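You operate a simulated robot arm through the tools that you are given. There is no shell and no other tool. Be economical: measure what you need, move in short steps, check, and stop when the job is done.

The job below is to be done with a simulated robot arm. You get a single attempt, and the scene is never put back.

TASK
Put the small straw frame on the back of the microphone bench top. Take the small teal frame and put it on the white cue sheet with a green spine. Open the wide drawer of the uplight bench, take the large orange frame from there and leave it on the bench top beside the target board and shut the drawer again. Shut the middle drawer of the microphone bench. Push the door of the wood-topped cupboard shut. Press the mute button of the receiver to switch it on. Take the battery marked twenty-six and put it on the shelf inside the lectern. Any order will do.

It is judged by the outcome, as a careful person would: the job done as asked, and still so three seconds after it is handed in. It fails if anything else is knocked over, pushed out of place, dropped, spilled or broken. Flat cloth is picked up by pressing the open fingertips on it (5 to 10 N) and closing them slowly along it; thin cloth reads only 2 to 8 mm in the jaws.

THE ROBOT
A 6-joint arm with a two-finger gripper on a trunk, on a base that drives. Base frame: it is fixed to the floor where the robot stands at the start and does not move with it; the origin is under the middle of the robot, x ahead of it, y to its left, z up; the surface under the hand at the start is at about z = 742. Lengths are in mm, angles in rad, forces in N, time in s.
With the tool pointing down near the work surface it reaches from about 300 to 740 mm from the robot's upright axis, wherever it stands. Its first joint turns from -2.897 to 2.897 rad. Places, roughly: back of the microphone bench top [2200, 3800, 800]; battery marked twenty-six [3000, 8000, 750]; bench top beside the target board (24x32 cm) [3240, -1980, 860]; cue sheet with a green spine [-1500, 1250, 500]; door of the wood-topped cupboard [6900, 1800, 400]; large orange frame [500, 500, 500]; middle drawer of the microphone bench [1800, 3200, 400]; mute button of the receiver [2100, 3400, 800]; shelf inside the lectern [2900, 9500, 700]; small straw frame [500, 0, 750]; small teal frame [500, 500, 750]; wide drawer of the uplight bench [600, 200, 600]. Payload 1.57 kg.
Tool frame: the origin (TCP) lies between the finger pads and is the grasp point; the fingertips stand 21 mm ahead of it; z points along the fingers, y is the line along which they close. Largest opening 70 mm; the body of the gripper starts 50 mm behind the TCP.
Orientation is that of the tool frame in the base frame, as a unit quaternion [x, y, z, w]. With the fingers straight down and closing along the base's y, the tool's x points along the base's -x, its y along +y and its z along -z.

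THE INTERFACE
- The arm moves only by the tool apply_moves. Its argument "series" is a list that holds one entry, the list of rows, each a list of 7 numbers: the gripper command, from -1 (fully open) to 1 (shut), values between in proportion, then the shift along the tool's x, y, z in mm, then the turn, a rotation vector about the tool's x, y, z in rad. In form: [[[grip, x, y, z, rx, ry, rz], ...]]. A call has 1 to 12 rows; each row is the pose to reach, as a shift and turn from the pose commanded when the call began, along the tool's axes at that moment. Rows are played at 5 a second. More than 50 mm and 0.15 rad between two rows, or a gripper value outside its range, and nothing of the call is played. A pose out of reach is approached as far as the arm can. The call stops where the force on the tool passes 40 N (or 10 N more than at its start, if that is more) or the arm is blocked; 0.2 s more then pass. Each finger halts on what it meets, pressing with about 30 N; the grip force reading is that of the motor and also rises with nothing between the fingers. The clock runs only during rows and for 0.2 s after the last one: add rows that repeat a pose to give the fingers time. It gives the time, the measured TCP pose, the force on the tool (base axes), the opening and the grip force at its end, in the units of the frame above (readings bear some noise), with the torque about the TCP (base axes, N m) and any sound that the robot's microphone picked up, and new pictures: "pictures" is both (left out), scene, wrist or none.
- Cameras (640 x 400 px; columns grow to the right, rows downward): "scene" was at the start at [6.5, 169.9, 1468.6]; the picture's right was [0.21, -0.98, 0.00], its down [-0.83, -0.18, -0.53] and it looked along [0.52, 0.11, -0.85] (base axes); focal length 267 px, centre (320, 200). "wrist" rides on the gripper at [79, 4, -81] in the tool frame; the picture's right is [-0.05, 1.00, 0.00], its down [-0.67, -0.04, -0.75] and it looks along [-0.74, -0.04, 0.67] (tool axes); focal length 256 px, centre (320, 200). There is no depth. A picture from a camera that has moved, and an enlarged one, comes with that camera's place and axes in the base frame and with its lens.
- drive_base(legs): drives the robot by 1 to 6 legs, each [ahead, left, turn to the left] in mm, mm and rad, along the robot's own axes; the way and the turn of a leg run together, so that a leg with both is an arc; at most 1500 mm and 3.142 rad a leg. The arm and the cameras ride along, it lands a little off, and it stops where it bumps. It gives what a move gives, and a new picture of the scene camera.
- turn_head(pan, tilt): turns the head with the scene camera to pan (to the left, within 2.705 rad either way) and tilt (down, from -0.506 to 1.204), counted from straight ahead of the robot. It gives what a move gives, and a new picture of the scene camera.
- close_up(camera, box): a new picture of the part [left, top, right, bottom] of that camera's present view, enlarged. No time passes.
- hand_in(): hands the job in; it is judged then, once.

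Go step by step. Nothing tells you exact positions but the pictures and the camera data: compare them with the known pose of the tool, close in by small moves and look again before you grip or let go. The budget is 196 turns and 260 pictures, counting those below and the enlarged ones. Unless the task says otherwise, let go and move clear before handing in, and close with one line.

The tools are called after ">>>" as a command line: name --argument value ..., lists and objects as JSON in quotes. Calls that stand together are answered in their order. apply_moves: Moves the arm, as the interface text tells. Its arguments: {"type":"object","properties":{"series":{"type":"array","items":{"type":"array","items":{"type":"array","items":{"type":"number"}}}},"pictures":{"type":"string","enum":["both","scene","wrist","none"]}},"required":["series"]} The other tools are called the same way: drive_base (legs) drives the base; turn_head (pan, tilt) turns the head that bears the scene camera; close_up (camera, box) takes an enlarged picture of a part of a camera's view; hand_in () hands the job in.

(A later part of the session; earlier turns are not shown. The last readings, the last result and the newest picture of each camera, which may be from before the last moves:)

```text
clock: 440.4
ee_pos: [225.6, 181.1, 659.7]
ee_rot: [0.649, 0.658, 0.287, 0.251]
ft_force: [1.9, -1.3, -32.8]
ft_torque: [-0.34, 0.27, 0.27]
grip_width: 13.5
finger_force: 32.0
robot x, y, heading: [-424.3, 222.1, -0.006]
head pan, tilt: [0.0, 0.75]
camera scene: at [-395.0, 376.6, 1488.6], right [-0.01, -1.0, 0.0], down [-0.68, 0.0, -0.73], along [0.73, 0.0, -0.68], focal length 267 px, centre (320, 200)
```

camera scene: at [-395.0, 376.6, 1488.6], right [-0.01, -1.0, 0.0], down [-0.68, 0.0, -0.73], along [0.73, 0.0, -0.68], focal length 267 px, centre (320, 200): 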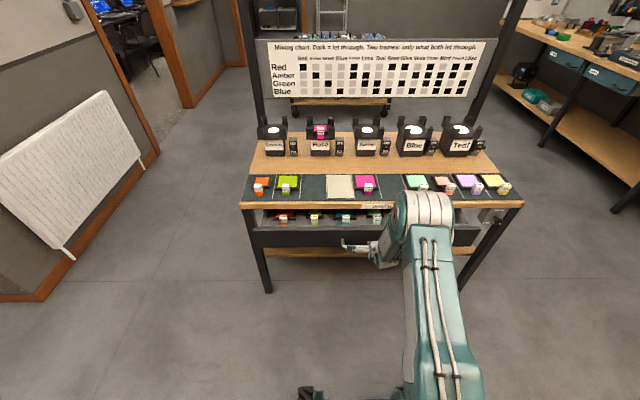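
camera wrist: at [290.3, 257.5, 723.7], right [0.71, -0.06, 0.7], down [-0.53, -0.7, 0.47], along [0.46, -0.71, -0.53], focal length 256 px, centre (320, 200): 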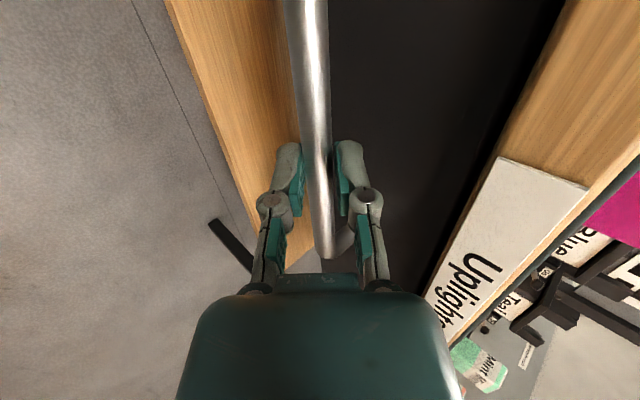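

The drawer opens and frames show inside. I pull another 110 mm.

>>> drive_base --legs '[[-110, 0, 0]]'

>>> close_up --camera "scene" --box '[230, 170, 550, 290]'

```text
clock: 441.6
ee_pos: [114.2, 180.8, 660.4]
ee_rot: [0.649, 0.658, 0.288, 0.25]
ft_force: [0.3, -17.0, -31.0]
ft_torque: [-0.61, 0.24, 0.07]
grip_width: 13.8
finger_force: 31.0
robot x, y, heading: [-535.6, 223.0, -0.006]
head pan, tilt: [0.0, 0.75]
camera scene: at [-506.2, 374.6, 1488.9], right [0.0, -1.0, 0.0], down [-0.68, 0.0, -0.73], along [0.73, 0.0, -0.68], focal length 267 px, centre (320, 200)
```

scene: 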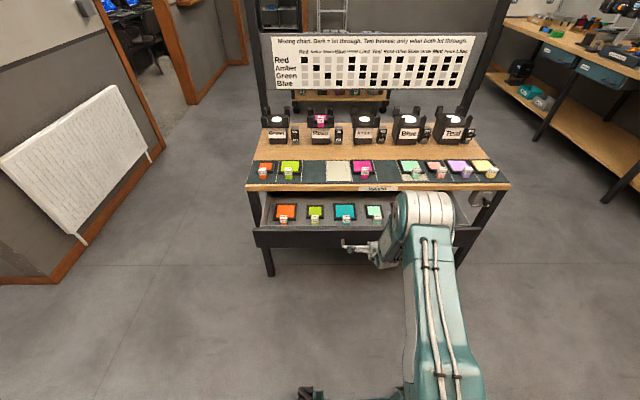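

```text
2.00 times, centred on (390, 230) of scene
camera zoom: at [-506.2, 374.6, 1488.9], right [0.0, -1.0, 0.0], down [-0.68, 0.0, -0.73], along [0.73, 0.0, -0.68], focal length 534 px, centre (180, 140)
```

zoom: 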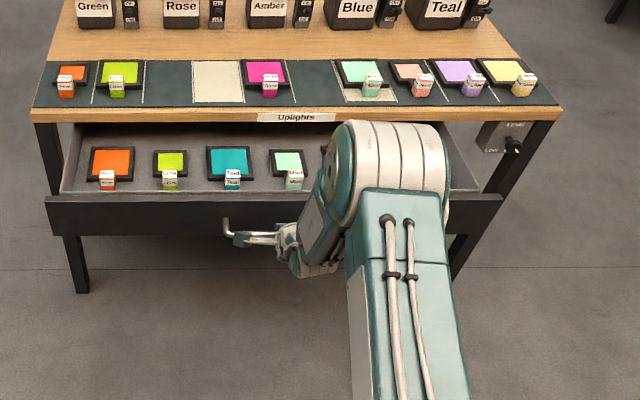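

The large orange frame lies at the left of the open drawer. I let go of the bar and back the hand off.

>>> apply_moves --series '[[[0.5, 0, 0, 0, 0, 0, 0], [0.1, 0, 0, 0, 0, 0, 0], [0.1, 0, 0, 0, 0, 0, 0], [0.1, 0, 0, -20, 0, 0, 0], [0.1, 0, 0, -50, 0, 0, 0], [0.1, 0, 0, -90, 0, 0, 0]]]' --pictures "none"

>>> apply_moves --series '[[[-1, 1, 6, -20, 0.054, 0.047, -0.122], [-1, 2, 13, -39, 0.108, 0.094, -0.245], [-1, 3, 19, -59, 0.163, 0.141, -0.367], [-1, 4, 26, -78, 0.217, 0.189, -0.49], [-1, 5, 32, -98, 0.272, 0.236, -0.612], [-1, 6, 38, -118, 0.326, 0.283, -0.735], [-1, 7, 45, -137, 0.38, 0.33, -0.857], [-1, 8, 51, -157, 0.435, 0.377, -0.98], [-1, 9, 58, -176, 0.489, 0.425, -1.102], [-1, 10, 64, -196, 0.543, 0.472, -1.224], [-1, 11, 70, -216, 0.598, 0.519, -1.347], [-1, 11, 77, -235, 0.652, 0.566, -1.469]]]' --pictures "scene"

```text
clock: 443.0
ee_pos: [48.0, 177.3, 723.7]
ee_rot: [0.649, 0.658, 0.288, 0.25]
ft_force: [-0.2, 0.3, -0.2]
ft_torque: [-0.01, 0.03, 0.03]
grip_width: 31.4
finger_force: 0.2
robot x, y, heading: [-532.7, 225.7, -0.004]
head pan, tilt: [0.0, 0.75]
```

```text
clock: 445.6
ee_pos: [-63.6, 175.0, 947.5]
ee_rot: [0.0, 1.0, -0.001, 0.001]
ft_force: [0.0, 0.8, -0.4]
ft_torque: [-0.04, 0.01, 0.01]
grip_width: 70.0
finger_force: 0.0
robot x, y, heading: [-533.4, 223.8, -0.002]
head pan, tilt: [0.0, 0.75]
camera scene: at [-509.6, 377.6, 1488.8], right [0.0, -1.0, 0.0], down [-0.68, 0.0, -0.73], along [0.73, 0.0, -0.68], focal length 267 px, centre (320, 200)
```

scene: 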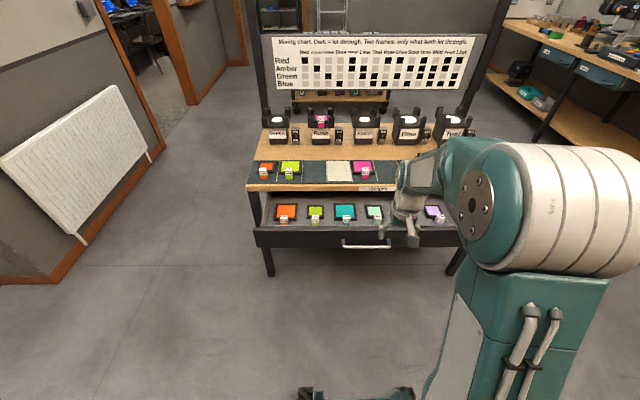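

>>> drive_base --legs '[[0, 350, 0], [320, 0, 0]]'

>>> close_up --camera "wrist" --box '[0, 0, 640, 400]'

```text
clock: 449.5
ee_pos: [249.9, 523.5, 947.5]
ee_rot: [0.001, 1.0, 0.0, 0.001]
ft_force: [-0.1, -0.2, -0.2]
ft_torque: [-0.01, 0.04, 0.02]
grip_width: 70.0
finger_force: 0.1
robot x, y, heading: [-219.8, 569.9, -0.0]
head pan, tilt: [0.0, 0.75]
camera scene: at [-196.4, 724.8, 1488.7], right [0.0, -1.0, 0.0], down [-0.68, 0.0, -0.73], along [0.73, 0.0, -0.68], focal length 267 px, centre (320, 200)
```

scene: 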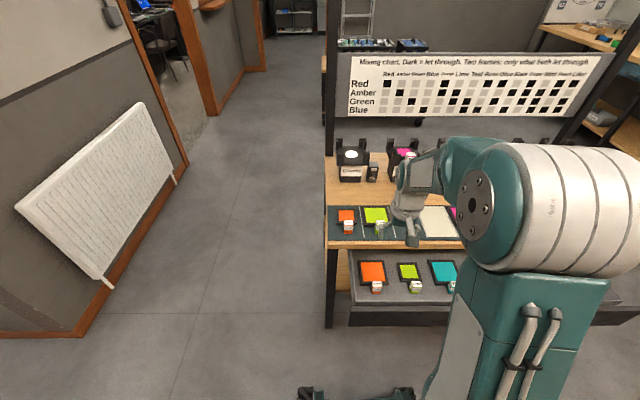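

```text
1.00 times, centred on (320, 200) of wrist (not enlarged: the box is as wide or as high as the picture)
camera zoom: at [169.7, 528.7, 1028.1], right [0.05, 1.0, 0.0], down [0.66, -0.03, 0.75], along [0.75, -0.04, -0.67], focal length 256 px, centre (320, 200)
```

zoom: 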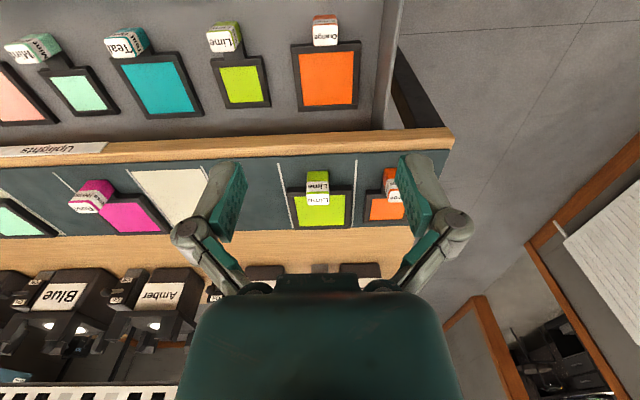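

>>> apply_moves --series '[[[-1, -18, 2, 40, 0, 0, 0], [-1, -36, 4, 80, 0, 0, 0], [-1, -36, 4, 125, 0, 0, 0], [-1, -36, 4, 170, 0, 0, 0], [-1, -36, 4, 215, 0, 0, 0]]]' --pictures "both"

```text
clock: 450.7
ee_pos: [286.9, 531.1, 732.2]
ee_rot: [0.0, 1.0, 0.0, 0.002]
ft_force: [1.0, 0.7, 0.5]
ft_torque: [0.0, -0.02, 0.0]
grip_width: 69.8
finger_force: 0.1
robot x, y, heading: [-221.5, 571.5, -0.002]
head pan, tilt: [0.0, 0.75]
camera scene: at [-195.8, 724.5, 1488.8], right [0.0, -1.0, 0.0], down [-0.68, 0.0, -0.73], along [0.73, 0.0, -0.68], focal length 267 px, centre (320, 200)
camera wrist: at [206.5, 535.2, 812.9], right [0.05, 1.0, 0.0], down [0.66, -0.03, 0.75], along [0.75, -0.04, -0.66], focal length 256 px, centre (320, 200)
```

scene: 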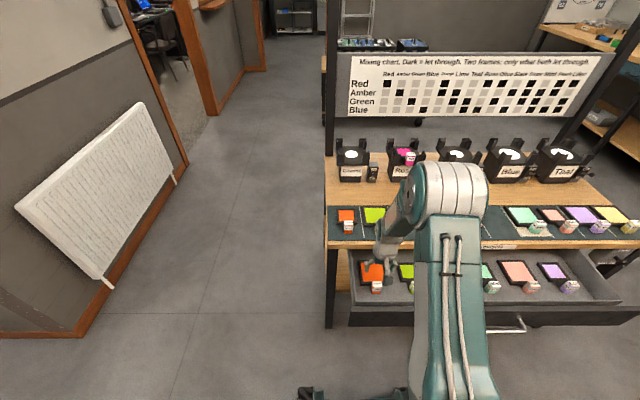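
wrist: 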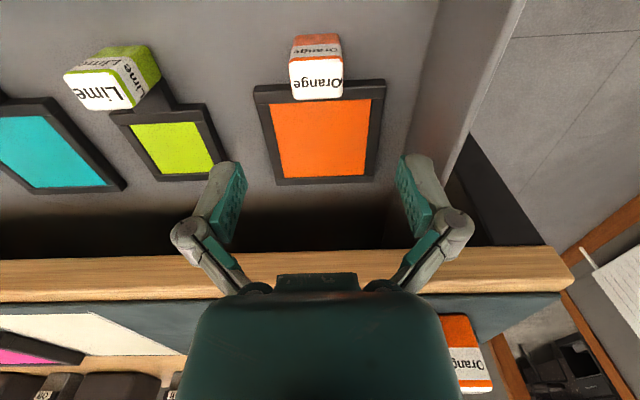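

The orange block is at about (279, 528), top z 649. I go down over it.

>>> apply_moves --series '[[[-1, 7, -3, 30, 0, 0, 0], [-1, 7, -3, 60, 0, 0, 0], [-1, 7, -3, 90, 0, 0, 0], [-1, 7, -3, 103, 0, 0, 0], [-1, 7, -3, 103, 0, 0, 0]]]' --pictures "wrist"

```text
clock: 451.9
ee_pos: [281.3, 525.2, 628.6]
ee_rot: [0.0, 1.0, 0.0, 0.001]
ft_force: [0.1, 1.1, 0.1]
ft_torque: [-0.02, 0.06, 0.04]
grip_width: 70.0
finger_force: 0.0
robot x, y, heading: [-220.2, 565.6, -0.003]
head pan, tilt: [0.0, 0.75]
camera wrist: at [199.7, 530.7, 710.2], right [0.05, 1.0, 0.0], down [0.66, -0.04, 0.75], along [0.75, -0.04, -0.67], focal length 256 px, centre (320, 200)
```

wrist: 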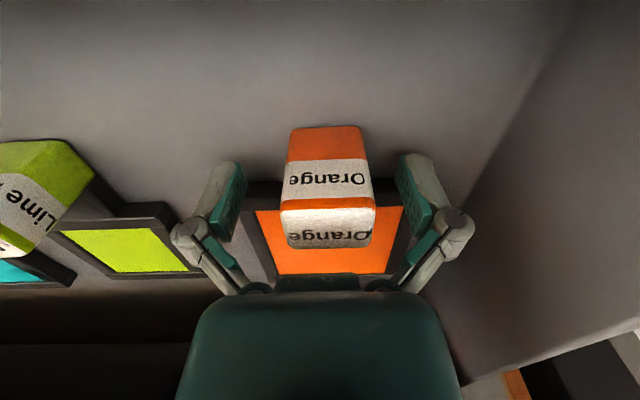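

>>> apply_moves --series '[[[-1, -3, 4, 0, 0, 0, 0], [-1, -3, 4, 0, 0, 0, 0], [0, -3, 4, 0, 0, 0, 0], [1, -3, 4, 0, 0, 0, 0], [1, -3, 4, 0, 0, 0, 0], [1, -3, 4, 0, 0, 0, 0]]]' --pictures "wrist"

```text
clock: 453.3
ee_pos: [284.5, 529.7, 630.4]
ee_rot: [0.0, 1.0, -0.001, 0.002]
ft_force: [1.2, 4.9, 31.0]
ft_torque: [0.34, 0.3, 0.0]
grip_width: 32.0
finger_force: 29.7
robot x, y, heading: [-218.7, 572.4, -0.004]
head pan, tilt: [0.0, 0.75]
camera wrist: at [203.5, 534.8, 711.4], right [0.05, 1.0, 0.0], down [0.66, -0.03, 0.75], along [0.75, -0.04, -0.66], focal length 256 px, centre (320, 200)
```

wrist: 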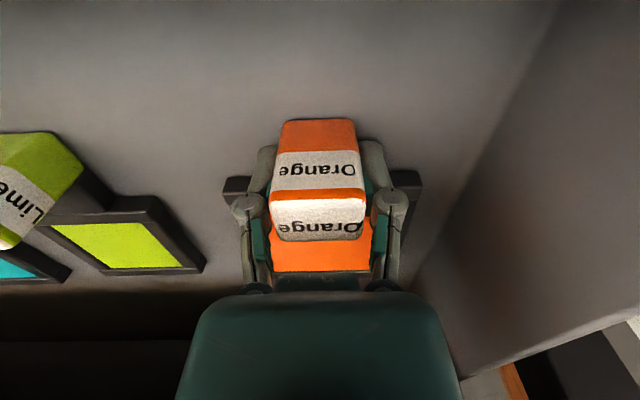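

Gripped at 32 mm. The frame's far end is still under the bench top, so I lift just 14 mm, draw it toward me 75 mm, then rise.

>>> apply_moves --series '[[[1, 0, 0, -3, 0, 0, 0], [1, 0, 0, -8, 0, 0, 0], [1, 0, 0, -14, 0, 0, 0], [1, 12, 0, -14, 0, 0, 0], [1, 28, 0, -14, 0, 0, 0], [1, 45, 0, -14, 0, 0, 0], [1, 60, 0, -14, 0, 0, 0], [1, 75, 0, -15, 0, 0, 0]]]' --pictures "both"

```text
clock: 455.1
ee_pos: [208.1, 529.3, 643.7]
ee_rot: [0.0, 1.0, 0.0, 0.002]
ft_force: [0.0, -0.8, -2.1]
ft_torque: [-0.01, 0.09, 0.02]
grip_width: 31.8
finger_force: 30.1
robot x, y, heading: [-219.7, 569.9, 0.001]
head pan, tilt: [0.0, 0.75]
camera scene: at [-195.8, 724.5, 1488.8], right [0.0, -1.0, 0.0], down [-0.68, 0.0, -0.73], along [0.73, 0.0, -0.68], focal length 267 px, centre (320, 200)
camera wrist: at [127.7, 533.5, 724.6], right [0.05, 1.0, 0.0], down [0.67, -0.04, 0.75], along [0.74, -0.04, -0.67], focal length 256 px, centre (320, 200)
```

scene: 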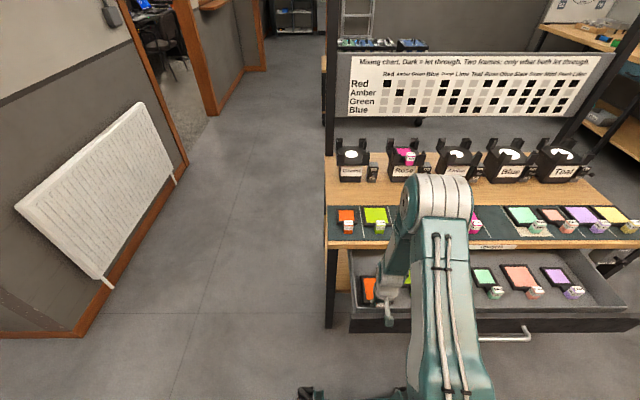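
wrist: 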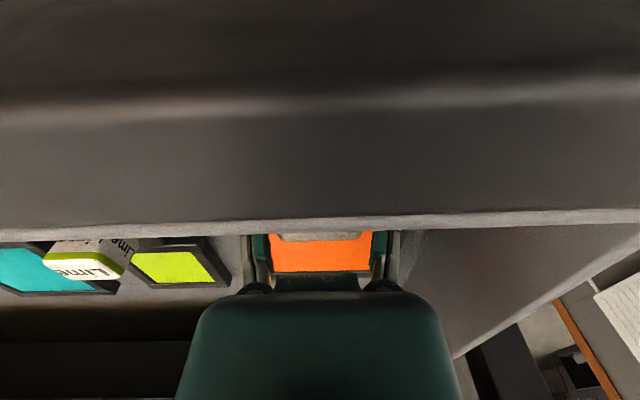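

>>> apply_moves --series '[[[1, 0, 0, -15, 0, 0, 0], [1, 0, 0, -40, 0, 0, 0], [1, 0, 0, -75, 0, 0, 0], [1, 0, 0, -120, 0, 0, 0], [1, 0, 0, -165, 0, 0, 0], [1, 0, 0, -210, 0, 0, 0], [1, 0, 0, -255, 0, 0, 0], [1, 0, 0, -300, 0, 0, 0], [1, 0, 0, -345, 0, 0, 0]]]' --pictures "both"

```text
clock: 457.1
ee_pos: [208.2, 530.6, 990.7]
ee_rot: [0.0, 1.0, 0.0, 0.001]
ft_force: [0.4, -0.5, -2.1]
ft_torque: [0.03, 0.05, 0.0]
grip_width: 31.7
finger_force: 30.2
robot x, y, heading: [-218.7, 570.9, -0.002]
head pan, tilt: [0.0, 0.75]
camera scene: at [-196.6, 724.6, 1488.8], right [0.0, -1.0, 0.0], down [-0.68, 0.0, -0.73], along [0.73, 0.0, -0.68], focal length 267 px, centre (320, 200)
camera wrist: at [128.0, 535.8, 1071.3], right [0.05, 1.0, 0.0], down [0.67, -0.04, 0.75], along [0.74, -0.04, -0.67], focal length 256 px, centre (320, 200)
```

scene: 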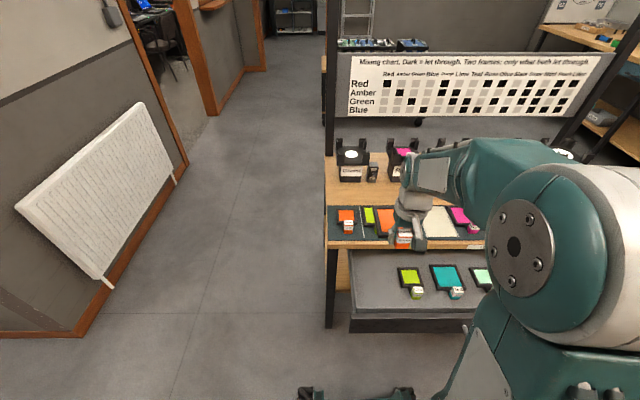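
wrist: 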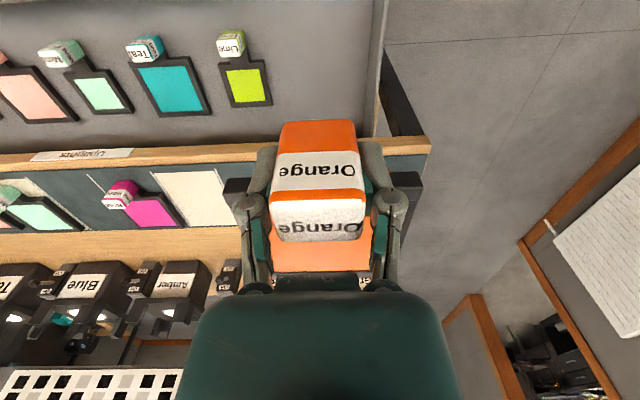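

The orange frame is out. I back off and drive round the right end of the uplight bench toward the bench with the target board.

>>> drive_base --legs '[[-270, 0, 0], [0, -820, 0], [0, -800, 0]]'

>>> turn_head --pan -0.15 --tilt 0.35

```text
clock: 467.0
ee_pos: [-50.0, -1111.4, 990.1]
ee_rot: [-0.01, 1.0, -0.002, 0.001]
ft_force: [0.3, 1.0, -1.8]
ft_torque: [0.0, 0.06, 0.03]
grip_width: 31.6
finger_force: 29.9
robot x, y, heading: [-478.5, -1085.2, 0.018]
head pan, tilt: [0.0, 0.75]
camera scene: at [-459.8, -926.0, 1488.6], right [0.02, -1.0, 0.0], down [-0.68, -0.01, -0.73], along [0.73, 0.01, -0.68], focal length 267 px, centre (320, 200)
```

scene: 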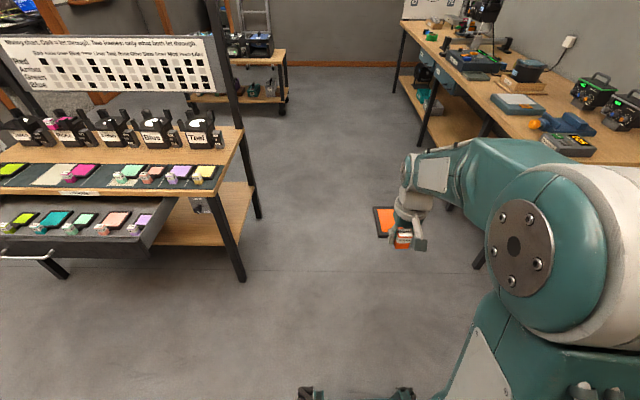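

```text
clock: 467.9
ee_pos: [-50.8, -1112.7, 989.9]
ee_rot: [-0.01, 1.0, -0.001, 0.001]
ft_force: [-0.2, -1.0, -2.2]
ft_torque: [-0.02, 0.03, 0.03]
grip_width: 31.7
finger_force: 29.9
robot x, y, heading: [-477.4, -1078.7, 0.015]
head pan, tilt: [-0.15, 0.351]
camera scene: at [-450.3, -941.3, 1524.3], right [-0.13, -0.99, 0.0], down [-0.34, 0.04, -0.94], along [0.93, -0.12, -0.35], focal length 267 px, centre (320, 200)
```

scene: 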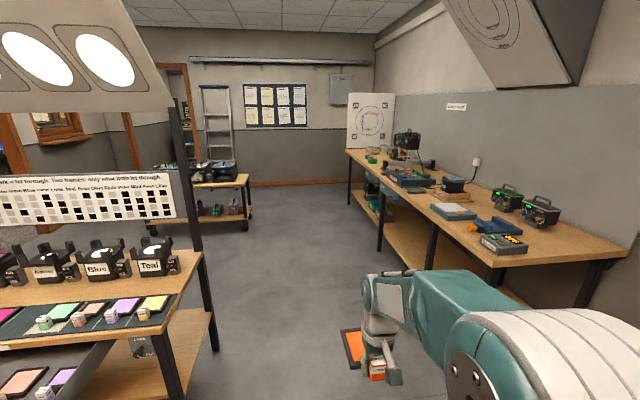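

>>> drive_base --legs '[[0, 0, -0.016], [1450, 0, 0], [1450, 0, 0]]'

>>> turn_head --pan -0.6 --tilt 0.45

```text
clock: 482.2
ee_pos: [2829.0, -1104.3, 990.8]
ee_rot: [0.001, 1.0, 0.0, 0.001]
ft_force: [-0.6, -0.2, -1.1]
ft_torque: [0.0, 0.09, 0.02]
grip_width: 31.5
finger_force: 30.0
robot x, y, heading: [2402.5, -1065.8, -0.005]
head pan, tilt: [-0.15, 0.351]
camera scene: at [2434.3, -923.3, 1524.4], right [-0.15, -0.99, 0.0], down [-0.34, 0.05, -0.94], along [0.93, -0.14, -0.34], focal length 267 px, centre (320, 200)
```

scene: 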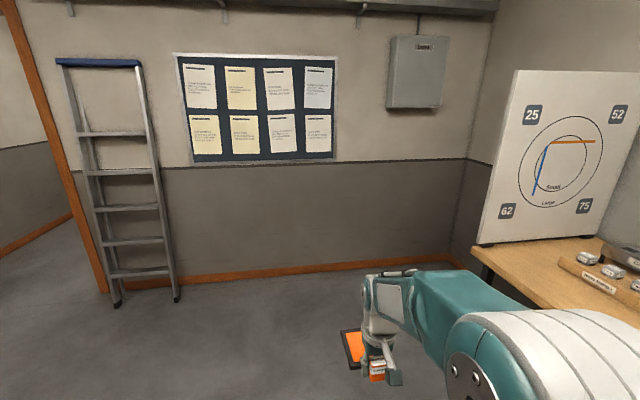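

```text
clock: 483.1
ee_pos: [2830.0, -1105.0, 990.3]
ee_rot: [0.0, 1.0, 0.001, 0.0]
ft_force: [-0.1, 1.3, -1.0]
ft_torque: [-0.02, 0.09, -0.04]
grip_width: 31.7
finger_force: 29.6
robot x, y, heading: [2403.5, -1063.0, -0.01]
head pan, tilt: [-0.6, 0.45]
camera scene: at [2417.9, -961.1, 1515.3], right [-0.57, -0.82, 0.0], down [-0.36, 0.25, -0.9], along [0.74, -0.51, -0.44], focal length 267 px, centre (320, 200)
```

scene: 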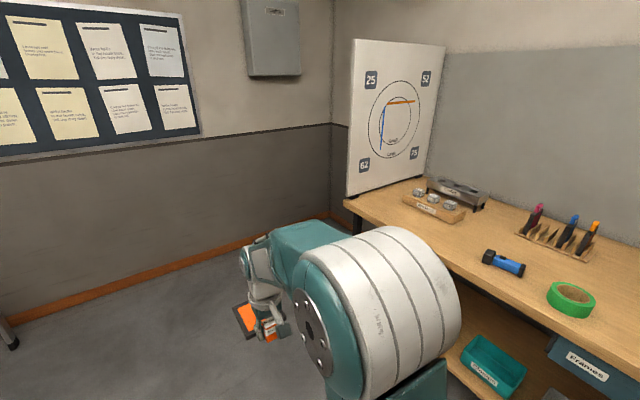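

The free bench top in front of the target board is around x 3000–3430, y −1780…−2050. I drive up and face it.

>>> drive_base --legs '[[830, 0, 0], [0, 0, -1.561]]'

>>> turn_head --pan 0.1 --tilt 0.7

>>> close_up --camera "wrist" --box '[0, 0, 640, 400]'

```text
clock: 491.4
ee_pos: [3187.2, -1493.6, 990.3]
ee_rot: [0.718, 0.696, 0.0, 0.001]
ft_force: [-0.8, -0.4, -2.0]
ft_torque: [0.05, -0.03, -0.03]
grip_width: 31.7
finger_force: 29.7
robot x, y, heading: [3239.4, -1068.5, -1.6]
head pan, tilt: [-0.6, 0.45]
camera scene: at [3341.4, -1089.4, 1515.2], right [-0.81, 0.59, 0.0], down [0.26, 0.35, -0.9], along [-0.53, -0.72, -0.44], focal length 267 px, centre (320, 200)
```

scene: 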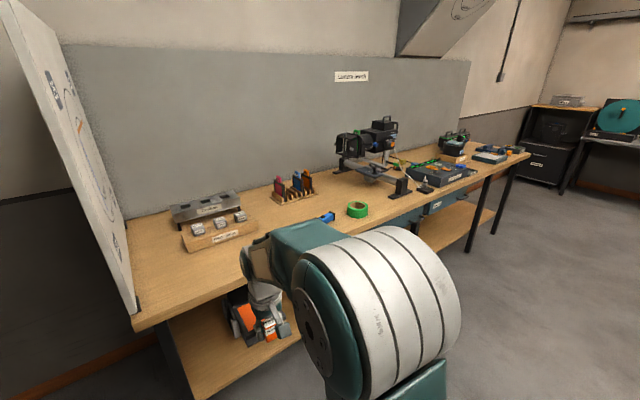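

```text
clock: 492.5
ee_pos: [3188.6, -1493.8, 989.7]
ee_rot: [0.717, 0.697, -0.001, 0.0]
ft_force: [-0.4, -0.2, -1.3]
ft_torque: [0.08, -0.01, -0.01]
grip_width: 31.7
finger_force: 30.2
robot x, y, heading: [3239.2, -1067.0, -1.601]
head pan, tilt: [0.099, 0.7]
camera scene: at [3401.4, -1100.1, 1493.0], right [-1.0, -0.06, 0.0], down [-0.04, 0.64, -0.76], along [0.05, -0.76, -0.64], focal length 267 px, centre (320, 200)
```

scene: 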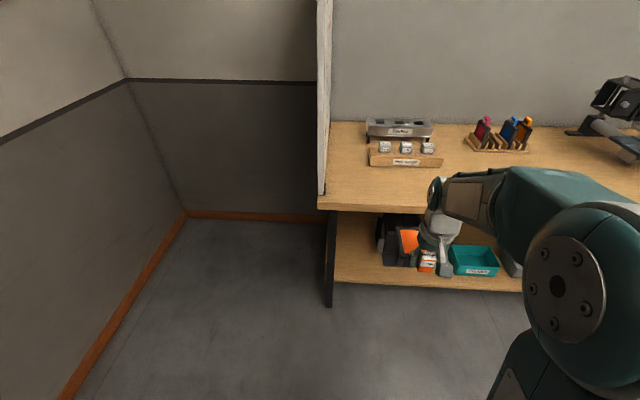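

```text
1.00 times, centred on (320, 200) of wrist (not enlarged: the box is as wide or as high as the picture)
camera zoom: at [3194.2, -1414.2, 1070.9], right [1.0, -0.08, 0.0], down [-0.06, -0.66, 0.75], along [-0.06, -0.74, -0.67], focal length 256 px, centre (320, 200)
```

zoom: 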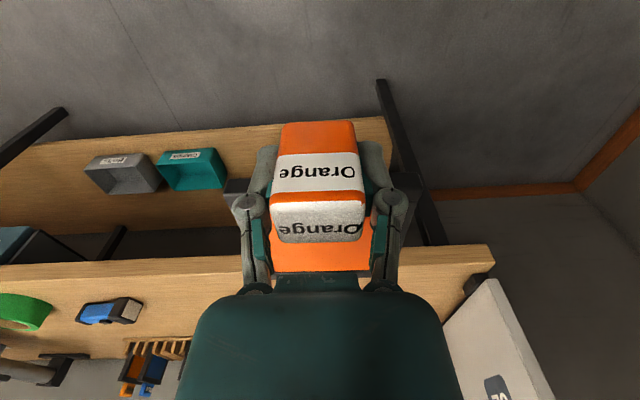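

I line up with a spot near (3270, −1950) and stretch the arm over the bench top to look down.

>>> drive_base --legs '[[0, 0, 0.03], [185, 68, 0]]'

>>> apply_moves --series '[[[1, -45, 0, 0, 0, 0, 0], [1, -90, 0, 0, 0, 0, 0], [1, -135, 0, 0, 0, 0, 0], [1, -180, 0, 0, 0, 0, 0], [1, -220, 0, 0, 0, 0, 0], [1, -250, 0, 10, 0, 0, 0]]]' --pictures "both"

```text
clock: 494.5
ee_pos: [3268.0, -1683.2, 989.8]
ee_rot: [0.708, 0.706, -0.002, 0.002]
ft_force: [1.2, -0.1, -1.0]
ft_torque: [0.05, 0.01, 0.01]
grip_width: 31.7
finger_force: 29.9
robot x, y, heading: [3307.6, -1257.7, -1.576]
head pan, tilt: [0.099, 0.7]
camera scene: at [3467.8, -1283.3, 1493.2], right [-1.0, -0.1, 0.0], down [-0.06, 0.64, -0.76], along [0.07, -0.76, -0.64], focal length 267 px, centre (320, 200)
```

scene: 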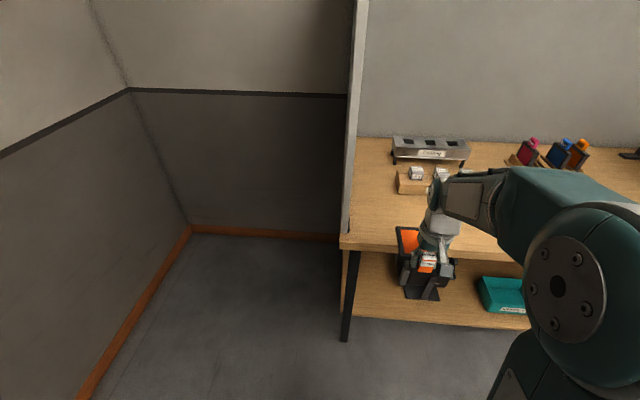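

```text
clock: 495.9
ee_pos: [3266.6, -1934.7, 977.8]
ee_rot: [0.707, 0.707, 0.0, 0.001]
ft_force: [-0.8, 0.7, -0.4]
ft_torque: [0.1, 0.03, 0.0]
grip_width: 31.7
finger_force: 29.9
robot x, y, heading: [3307.1, -1256.6, -1.573]
head pan, tilt: [0.099, 0.7]
camera scene: at [3469.3, -1284.7, 1493.0], right [-1.0, -0.1, 0.0], down [-0.06, 0.64, -0.76], along [0.07, -0.76, -0.65], focal length 267 px, centre (320, 200)
camera wrist: at [3271.2, -1853.6, 1060.0], right [1.0, -0.06, 0.0], down [-0.04, -0.66, 0.75], along [-0.04, -0.75, -0.67], focal length 256 px, centre (320, 200)
```

scene: 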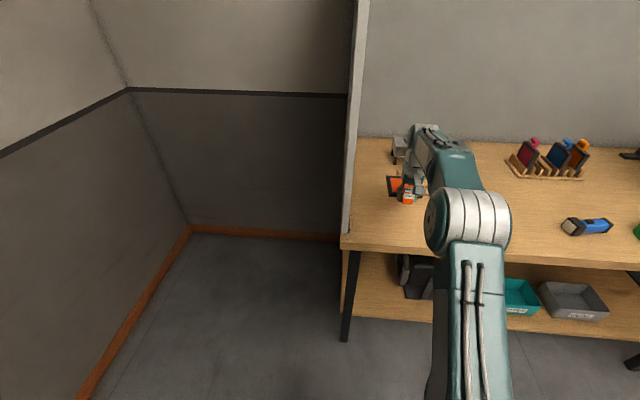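
wrist: 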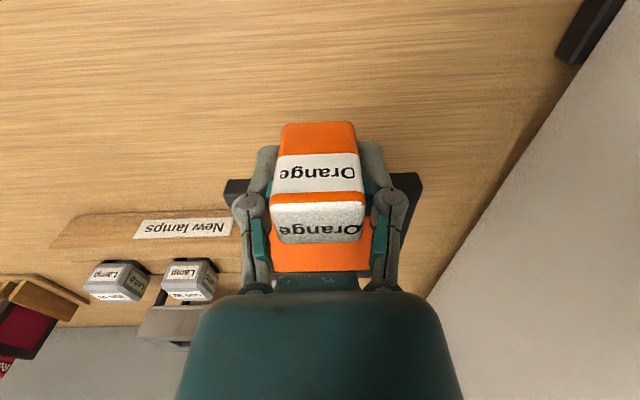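

The area under the frame is clear. I lower toward the bench top.

>>> apply_moves --series '[[[1, 0, 0, 30, 0, 0, 0], [1, 0, 0, 55, 0, 0, 0], [1, 0, 0, 70, 0, 0, 0]]]' --pictures "wrist"

```text
clock: 496.7
ee_pos: [3266.9, -1934.4, 910.6]
ee_rot: [0.708, 0.707, -0.001, 0.0]
ft_force: [0.6, 0.8, -0.5]
ft_torque: [0.06, -0.02, -0.01]
grip_width: 31.9
finger_force: 29.5
robot x, y, heading: [3312.8, -1255.2, -1.577]
head pan, tilt: [0.099, 0.7]
camera wrist: at [3270.9, -1854.5, 992.5], right [1.0, -0.06, 0.0], down [-0.04, -0.66, 0.75], along [-0.04, -0.75, -0.67], focal length 256 px, centre (320, 200)
```

wrist: 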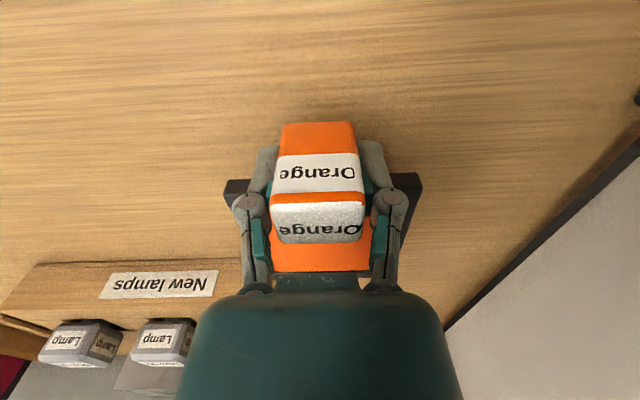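

>>> apply_moves --series '[[[1, 0, 0, 4, 0, 0, 0], [1, 0, 0, 8, 0, 0, 0], [1, 0, 0, 10, 0, 0, 0]]]' --pictures "none"

```text
clock: 497.5
ee_pos: [3267.7, -1933.2, 901.7]
ee_rot: [0.707, 0.707, -0.002, 0.001]
ft_force: [0.0, -0.6, -2.7]
ft_torque: [0.04, -0.02, -0.01]
grip_width: 31.7
finger_force: 30.3
robot x, y, heading: [3307.3, -1257.9, -1.572]
head pan, tilt: [0.099, 0.7]
```

>>> apply_moves --series '[[[1, 0, 0, 3, 0, 0, 0], [1, 0, 0, 6, 0, 0, 0], [1, 0, 0, 7, 0, 0, 0]]]' --pictures "none"

```text
clock: 498.3
ee_pos: [3265.8, -1933.3, 893.8]
ee_rot: [0.708, 0.707, 0.0, 0.001]
ft_force: [0.0, -0.4, -2.0]
ft_torque: [0.08, 0.01, 0.02]
grip_width: 31.4
finger_force: 30.3
robot x, y, heading: [3306.8, -1257.2, -1.575]
head pan, tilt: [0.099, 0.7]
```

>>> apply_moves --series '[[[1, 0, 0, 2, 0, 0, 0], [1, 0, 0, 4, 0, 0, 0], [1, 0, 0, 5, 0, 0, 0]]]' --pictures "wrist"

```text
clock: 499.1
ee_pos: [3267.3, -1933.3, 888.9]
ee_rot: [0.708, 0.706, 0.0, 0.001]
ft_force: [0.2, 0.1, -2.2]
ft_torque: [0.07, -0.03, 0.01]
grip_width: 31.5
finger_force: 30.4
robot x, y, heading: [3305.9, -1254.0, -1.575]
head pan, tilt: [0.099, 0.7]
camera wrist: at [3270.9, -1853.6, 969.9], right [1.0, -0.06, 0.0], down [-0.04, -0.66, 0.75], along [-0.04, -0.74, -0.67], focal length 256 px, centre (320, 200)
```

wrist: 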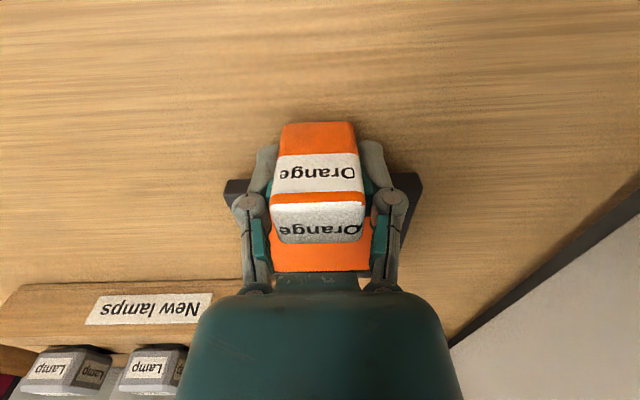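

>>> apply_moves --series '[[[1, 0, 0, 3, 0, 0, 0], [1, 0, 0, 6, 0, 0, 0]]]' --pictures "none"

```text
clock: 499.7
ee_pos: [3266.2, -1934.2, 882.4]
ee_rot: [0.708, 0.706, -0.001, 0.001]
ft_force: [-0.3, 0.3, -1.6]
ft_torque: [0.08, 0.03, 0.02]
grip_width: 32.1
finger_force: 29.8
robot x, y, heading: [3307.1, -1257.6, -1.576]
head pan, tilt: [0.099, 0.7]
```

>>> apply_moves --series '[[[1, 0, 0, 3, 0, 0, 0], [1, 0, 0, 6, 0, 0, 0]]]' --pictures "none"

```text
clock: 500.3
ee_pos: [3267.1, -1933.9, 879.3]
ee_rot: [0.708, 0.706, -0.003, 0.002]
ft_force: [-0.7, 1.2, 17.2]
ft_torque: [0.19, -0.12, 0.05]
grip_width: 31.8
finger_force: 29.8
robot x, y, heading: [3307.8, -1255.5, -1.571]
head pan, tilt: [0.099, 0.7]
```

Contact. I relieve, open and rise.

>>> apply_moves --series '[[[1, 0, 0, -1, 0, 0, 0], [0.4, 0, 0, -1, 0, 0, 0], [-1, 0, 0, -1, 0, 0, 0], [-1, 0, 0, -1, 0, 0, 0], [-1, 0, 0, -15, 0, 0, 0], [-1, 0, 0, -50, 0, 0, 0], [-1, 0, 0, -95, 0, 0, 0], [-1, 20, 0, -130, 0, 0, 0]]]' --pictures "both"

```text
clock: 502.1
ee_pos: [3271.2, -1913.9, 1005.8]
ee_rot: [0.708, 0.707, -0.001, 0.0]
ft_force: [0.2, 0.7, -0.1]
ft_torque: [0.03, -0.01, 0.01]
grip_width: 69.7
finger_force: 0.0
robot x, y, heading: [3307.2, -1254.4, -1.577]
head pan, tilt: [0.099, 0.7]
camera scene: at [3469.4, -1284.4, 1493.0], right [-1.0, -0.1, 0.0], down [-0.06, 0.64, -0.76], along [0.07, -0.76, -0.65], focal length 267 px, centre (320, 200)
camera wrist: at [3273.4, -1833.5, 1086.0], right [1.0, -0.06, 0.0], down [-0.04, -0.67, 0.75], along [-0.04, -0.74, -0.67], focal length 256 px, centre (320, 200)
```

scene: 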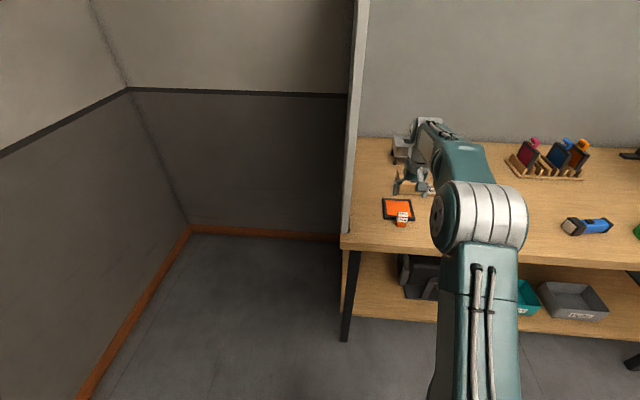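
wrist: 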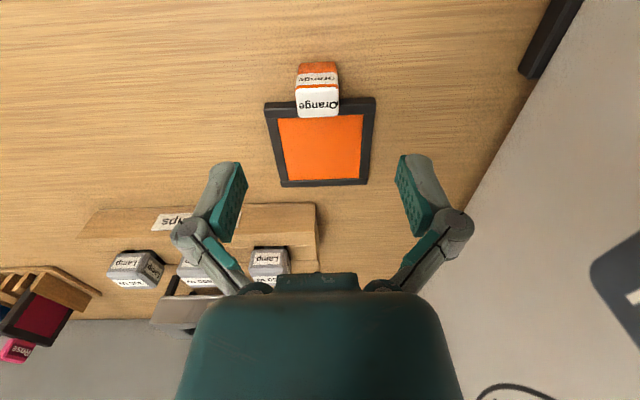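

The orange frame rests beside the target board. I retract and look toward the next doorway, for the cupboard.

>>> apply_moves --series '[[[-1, 45, 0, 0, 0, 0, 0], [-1, 90, 0, 0, 0, 0, 0], [-1, 135, 0, 0, 0, 0, 0], [-1, 180, 0, 0, 0, 0, 0], [-1, 220, 0, 0, 0, 0, 0]]]' --pictures "none"

>>> turn_head --pan 2.3 --tilt 0.4

>>> turn_head --pan -2.6 --tilt 0.4

```text
clock: 503.3
ee_pos: [3267.3, -1692.5, 1006.2]
ee_rot: [0.708, 0.706, -0.002, 0.001]
ft_force: [-0.5, -0.3, -0.3]
ft_torque: [0.01, 0.0, 0.0]
grip_width: 69.8
finger_force: 0.1
robot x, y, heading: [3308.7, -1257.0, -1.574]
head pan, tilt: [0.099, 0.7]
```

```text
clock: 505.3
ee_pos: [3266.9, -1694.3, 1007.8]
ee_rot: [0.708, 0.707, -0.001, 0.002]
ft_force: [-0.3, -0.3, 0.3]
ft_torque: [0.0, -0.03, 0.03]
grip_width: 69.8
finger_force: 0.0
robot x, y, heading: [3309.3, -1259.4, -1.569]
head pan, tilt: [2.3, 0.4]
camera scene: at [3530.7, -1137.3, 1520.0], right [0.66, -0.75, 0.0], down [-0.29, -0.26, -0.92], along [0.69, 0.61, -0.39], focal length 267 px, centre (320, 200)
```

scene: 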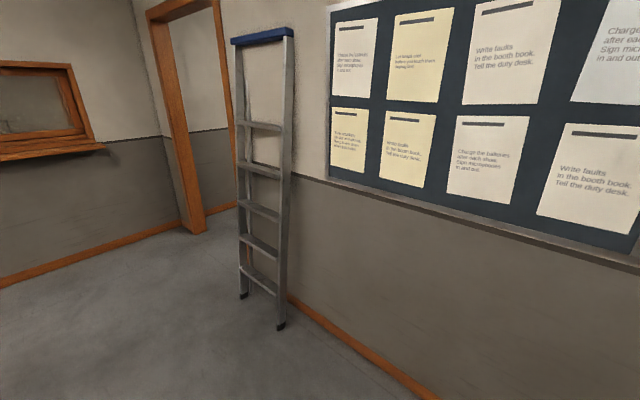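

```text
clock: 509.2
ee_pos: [3267.6, -1693.5, 1007.4]
ee_rot: [0.708, 0.707, -0.001, 0.0]
ft_force: [0.0, -1.0, 1.1]
ft_torque: [-0.02, 0.04, -0.05]
grip_width: 70.1
finger_force: 0.0
robot x, y, heading: [3308.2, -1256.9, -1.573]
head pan, tilt: [-2.601, 0.4]
camera scene: at [3414.0, -1119.1, 1520.1], right [0.86, 0.51, 0.0], down [0.2, -0.33, -0.92], along [-0.47, 0.79, -0.39], focal length 267 px, centre (320, 200)
```

scene: 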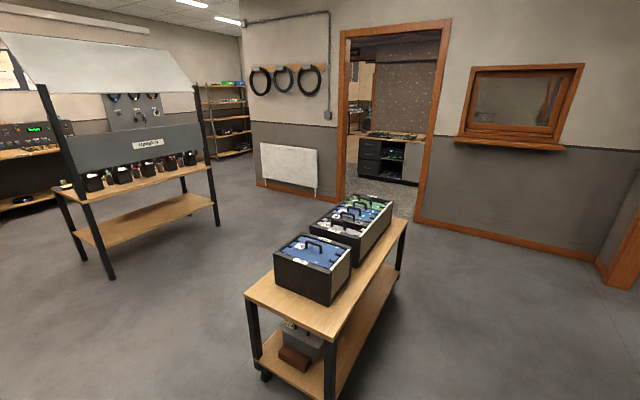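

The cart is at x 2600–3080, the ladder at x 4370, and the doorway to the next room beyond it around y 600–1750. I turn and slide along to face that doorway.

>>> drive_base --legs '[[0, 0, 1.573], [180, 0, 0], [0, 820, 0], [0, 820, 0], [0, 780, 0]]'

>>> turn_head --pan 0.0 --tilt 0.35

```text
clock: 526.3
ee_pos: [4059.8, 1109.6, 1007.5]
ee_rot: [0.031, 1.0, 0.0, 0.001]
ft_force: [0.1, -0.3, 0.8]
ft_torque: [0.03, 0.01, -0.03]
grip_width: 69.9
finger_force: 0.0
robot x, y, heading: [3625.4, 1178.0, -0.06]
head pan, tilt: [-2.601, 0.4]
camera scene: at [3491.0, 1291.2, 1520.2], right [-0.46, 0.89, 0.0], down [0.34, 0.18, -0.92], along [-0.82, -0.42, -0.39], focal length 267 px, centre (320, 200)
```

scene: 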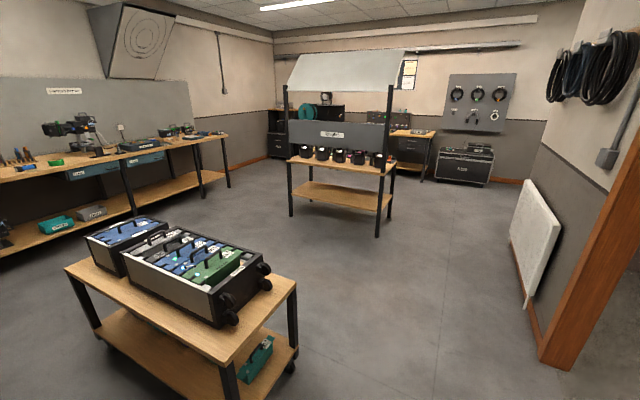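

```text
clock: 528.6
ee_pos: [4057.8, 1110.3, 1007.1]
ee_rot: [0.031, 1.0, -0.001, 0.001]
ft_force: [0.6, 0.0, 0.9]
ft_torque: [0.01, 0.05, 0.02]
grip_width: 69.9
finger_force: 0.0
robot x, y, heading: [3621.7, 1176.7, -0.066]
head pan, tilt: [0.0, 0.351]
camera scene: at [3666.5, 1330.1, 1524.4], right [-0.07, -1.0, 0.0], down [-0.34, 0.02, -0.94], along [0.94, -0.06, -0.34], focal length 267 px, centre (320, 200)
```

scene: 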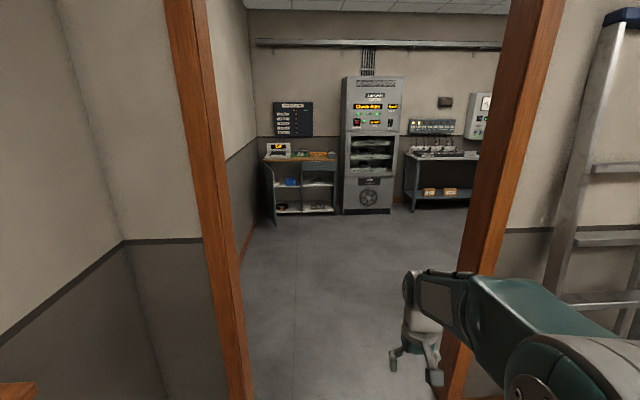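

The cupboard stands in the far left corner with its door swung open toward the left wall. I drive through the doorway and approach.

>>> drive_base --legs '[[0, 0, 0.066], [700, -105, 0], [1200, 0, 0]]'

>>> turn_head --pan 0.3 --tilt 0.5

```text
clock: 538.6
ee_pos: [5949.3, 1056.9, 1007.5]
ee_rot: [-0.009, 1.0, -0.001, 0.001]
ft_force: [0.1, -0.5, -0.2]
ft_torque: [0.04, 0.01, 0.02]
grip_width: 70.0
finger_force: 0.0
robot x, y, heading: [5513.9, 1089.6, 0.015]
head pan, tilt: [0.0, 0.351]
camera scene: at [5541.7, 1244.5, 1524.4], right [0.02, -1.0, 0.0], down [-0.34, -0.01, -0.94], along [0.94, 0.02, -0.34], focal length 267 px, centre (320, 200)
```

scene: 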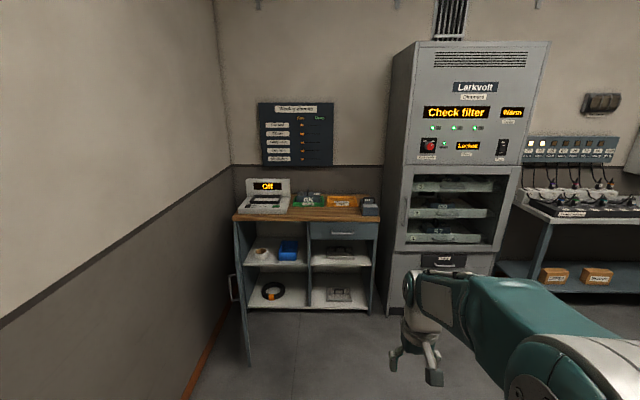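

```text
clock: 539.4
ee_pos: [5951.1, 1057.4, 1007.1]
ee_rot: [-0.009, 1.0, -0.001, 0.0]
ft_force: [0.7, -0.1, 0.2]
ft_torque: [0.0, 0.0, -0.03]
grip_width: 70.1
finger_force: 0.0
robot x, y, heading: [5508.9, 1089.0, 0.011]
head pan, tilt: [0.3, 0.499]
camera scene: at [5535.1, 1271.3, 1510.7], right [0.31, -0.95, 0.0], down [-0.46, -0.15, -0.88], along [0.83, 0.27, -0.48], focal length 267 px, centre (320, 200)
```

scene: 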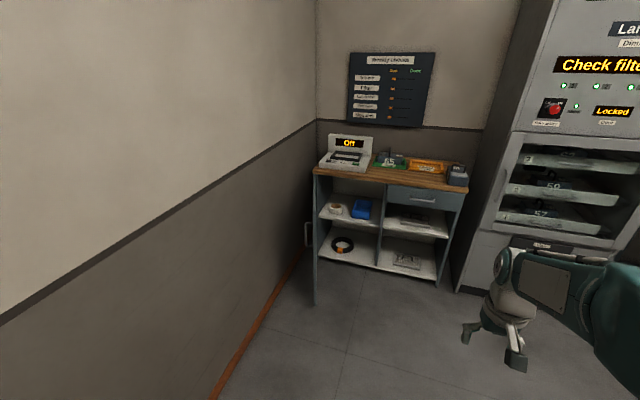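

The door covers the left bay, open roughly 75°, free edge about (6703, 1685), hinge near (7180, 1817), handle on its outer face. I drive nearer and look again.

>>> drive_base --legs '[[880, 60, -0.012]]'

>>> turn_head --pan 0.5 --tilt 0.8

```text
clock: 544.1
ee_pos: [6828.3, 1140.8, 1008.2]
ee_rot: [-0.015, 1.0, -0.001, 0.001]
ft_force: [-0.7, 0.0, 0.5]
ft_torque: [0.0, -0.03, -0.01]
grip_width: 70.0
finger_force: 0.0
robot x, y, heading: [6390.9, 1166.0, 0.028]
head pan, tilt: [0.3, 0.499]
camera scene: at [6411.6, 1350.7, 1510.7], right [0.32, -0.95, 0.0], down [-0.45, -0.15, -0.88], along [0.83, 0.28, -0.48], focal length 267 px, centre (320, 200)
```

scene: 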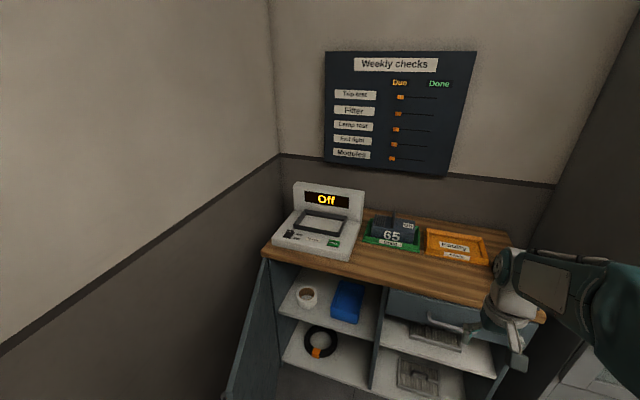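

```text
clock: 544.9
ee_pos: [6830.4, 1141.2, 1007.7]
ee_rot: [-0.014, 1.0, -0.001, 0.001]
ft_force: [0.0, 0.8, -0.1]
ft_torque: [-0.01, 0.01, 0.0]
grip_width: 70.0
finger_force: 0.1
robot x, y, heading: [6385.3, 1168.1, 0.025]
head pan, tilt: [0.499, 0.799]
camera scene: at [6395.2, 1362.1, 1484.8], right [0.5, -0.86, 0.0], down [-0.62, -0.36, -0.7], along [0.6, 0.35, -0.72], focal length 267 px, centre (320, 200)
```

scene: 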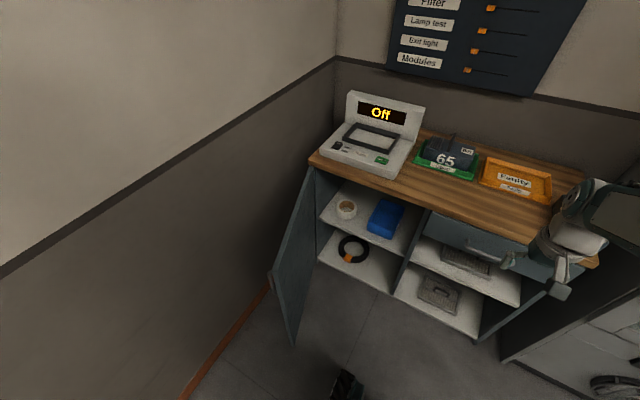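

Now I see it well: hinge about (7133, 1827), free edge (6665, 1675), door top z 760, front of cupboard x 7142. I move up slightly and bring the closed hand over to the outer (left) side of the door, above its top.

>>> drive_base --legs '[[62, 0, -0.025]]'

>>> apply_moves --series '[[[1, 14, 46, 0, 0, 0, 0], [1, 28, 92, 0, 0, 0, 0], [1, 42, 138, 0, 0, 0, 0], [1, 56, 184, 0, 0, 0, 0], [1, 70, 230, 0, 0, 0, 0], [1, 84, 276, 0, 0, 0, 0], [1, 98, 322, 0, 0, 0, 0], [1, 112, 368, 0, 0, 0, 0], [1, 126, 414, 0, 0, 0, 0], [1, 140, 460, 0, 0, 0, 0], [1, 154, 506, 0, 0, 0, 0], [1, 168, 552, 0, 0, 0, 0]]]' --pictures "both"

```text
clock: 545.8
ee_pos: [6890.5, 1130.2, 1006.8]
ee_rot: [-0.001, 1.0, -0.001, 0.0]
ft_force: [0.2, 0.0, 0.0]
ft_torque: [0.0, -0.02, 0.02]
grip_width: 70.1
finger_force: 0.0
robot x, y, heading: [6454.5, 1168.5, 0.003]
head pan, tilt: [0.499, 0.799]
camera scene: at [6461.7, 1362.6, 1484.8], right [0.48, -0.88, 0.0], down [-0.63, -0.34, -0.7], along [0.61, 0.33, -0.72], focal length 267 px, centre (320, 200)
```

scene: 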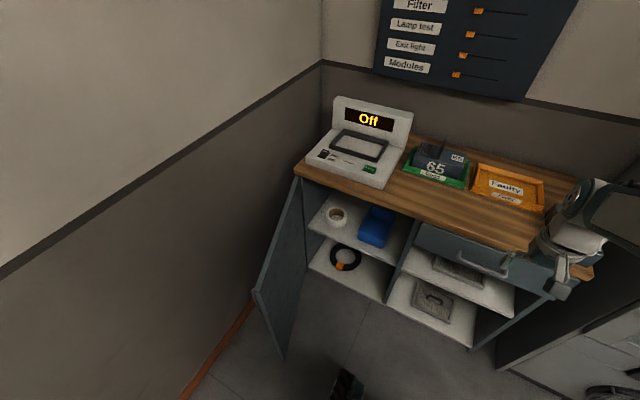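

```text
clock: 548.4
ee_pos: [6720.2, 1684.8, 1007.1]
ee_rot: [-0.001, 1.0, 0.0, 0.003]
ft_force: [-0.4, 0.5, 0.8]
ft_torque: [-0.02, 0.0, -0.02]
grip_width: 0.0
finger_force: 28.8
robot x, y, heading: [6450.4, 1168.1, -0.001]
head pan, tilt: [0.499, 0.799]
camera scene: at [6461.3, 1367.9, 1484.1], right [0.48, -0.88, 0.0], down [-0.63, -0.35, -0.7], along [0.61, 0.33, -0.72], focal length 267 px, centre (320, 200)
camera wrist: at [6639.6, 1688.4, 1088.3], right [0.05, 1.0, 0.0], down [0.66, -0.03, 0.75], along [0.75, -0.04, -0.67], focal length 256 px, centre (320, 200)
```

scene: 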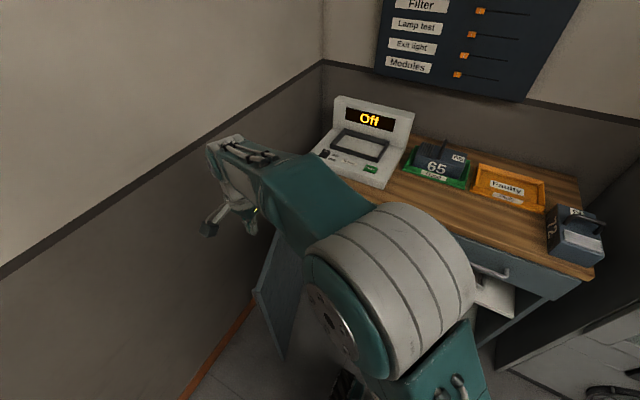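
wrist: 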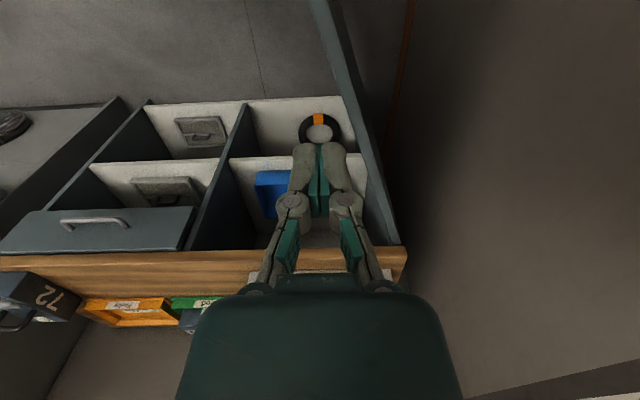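

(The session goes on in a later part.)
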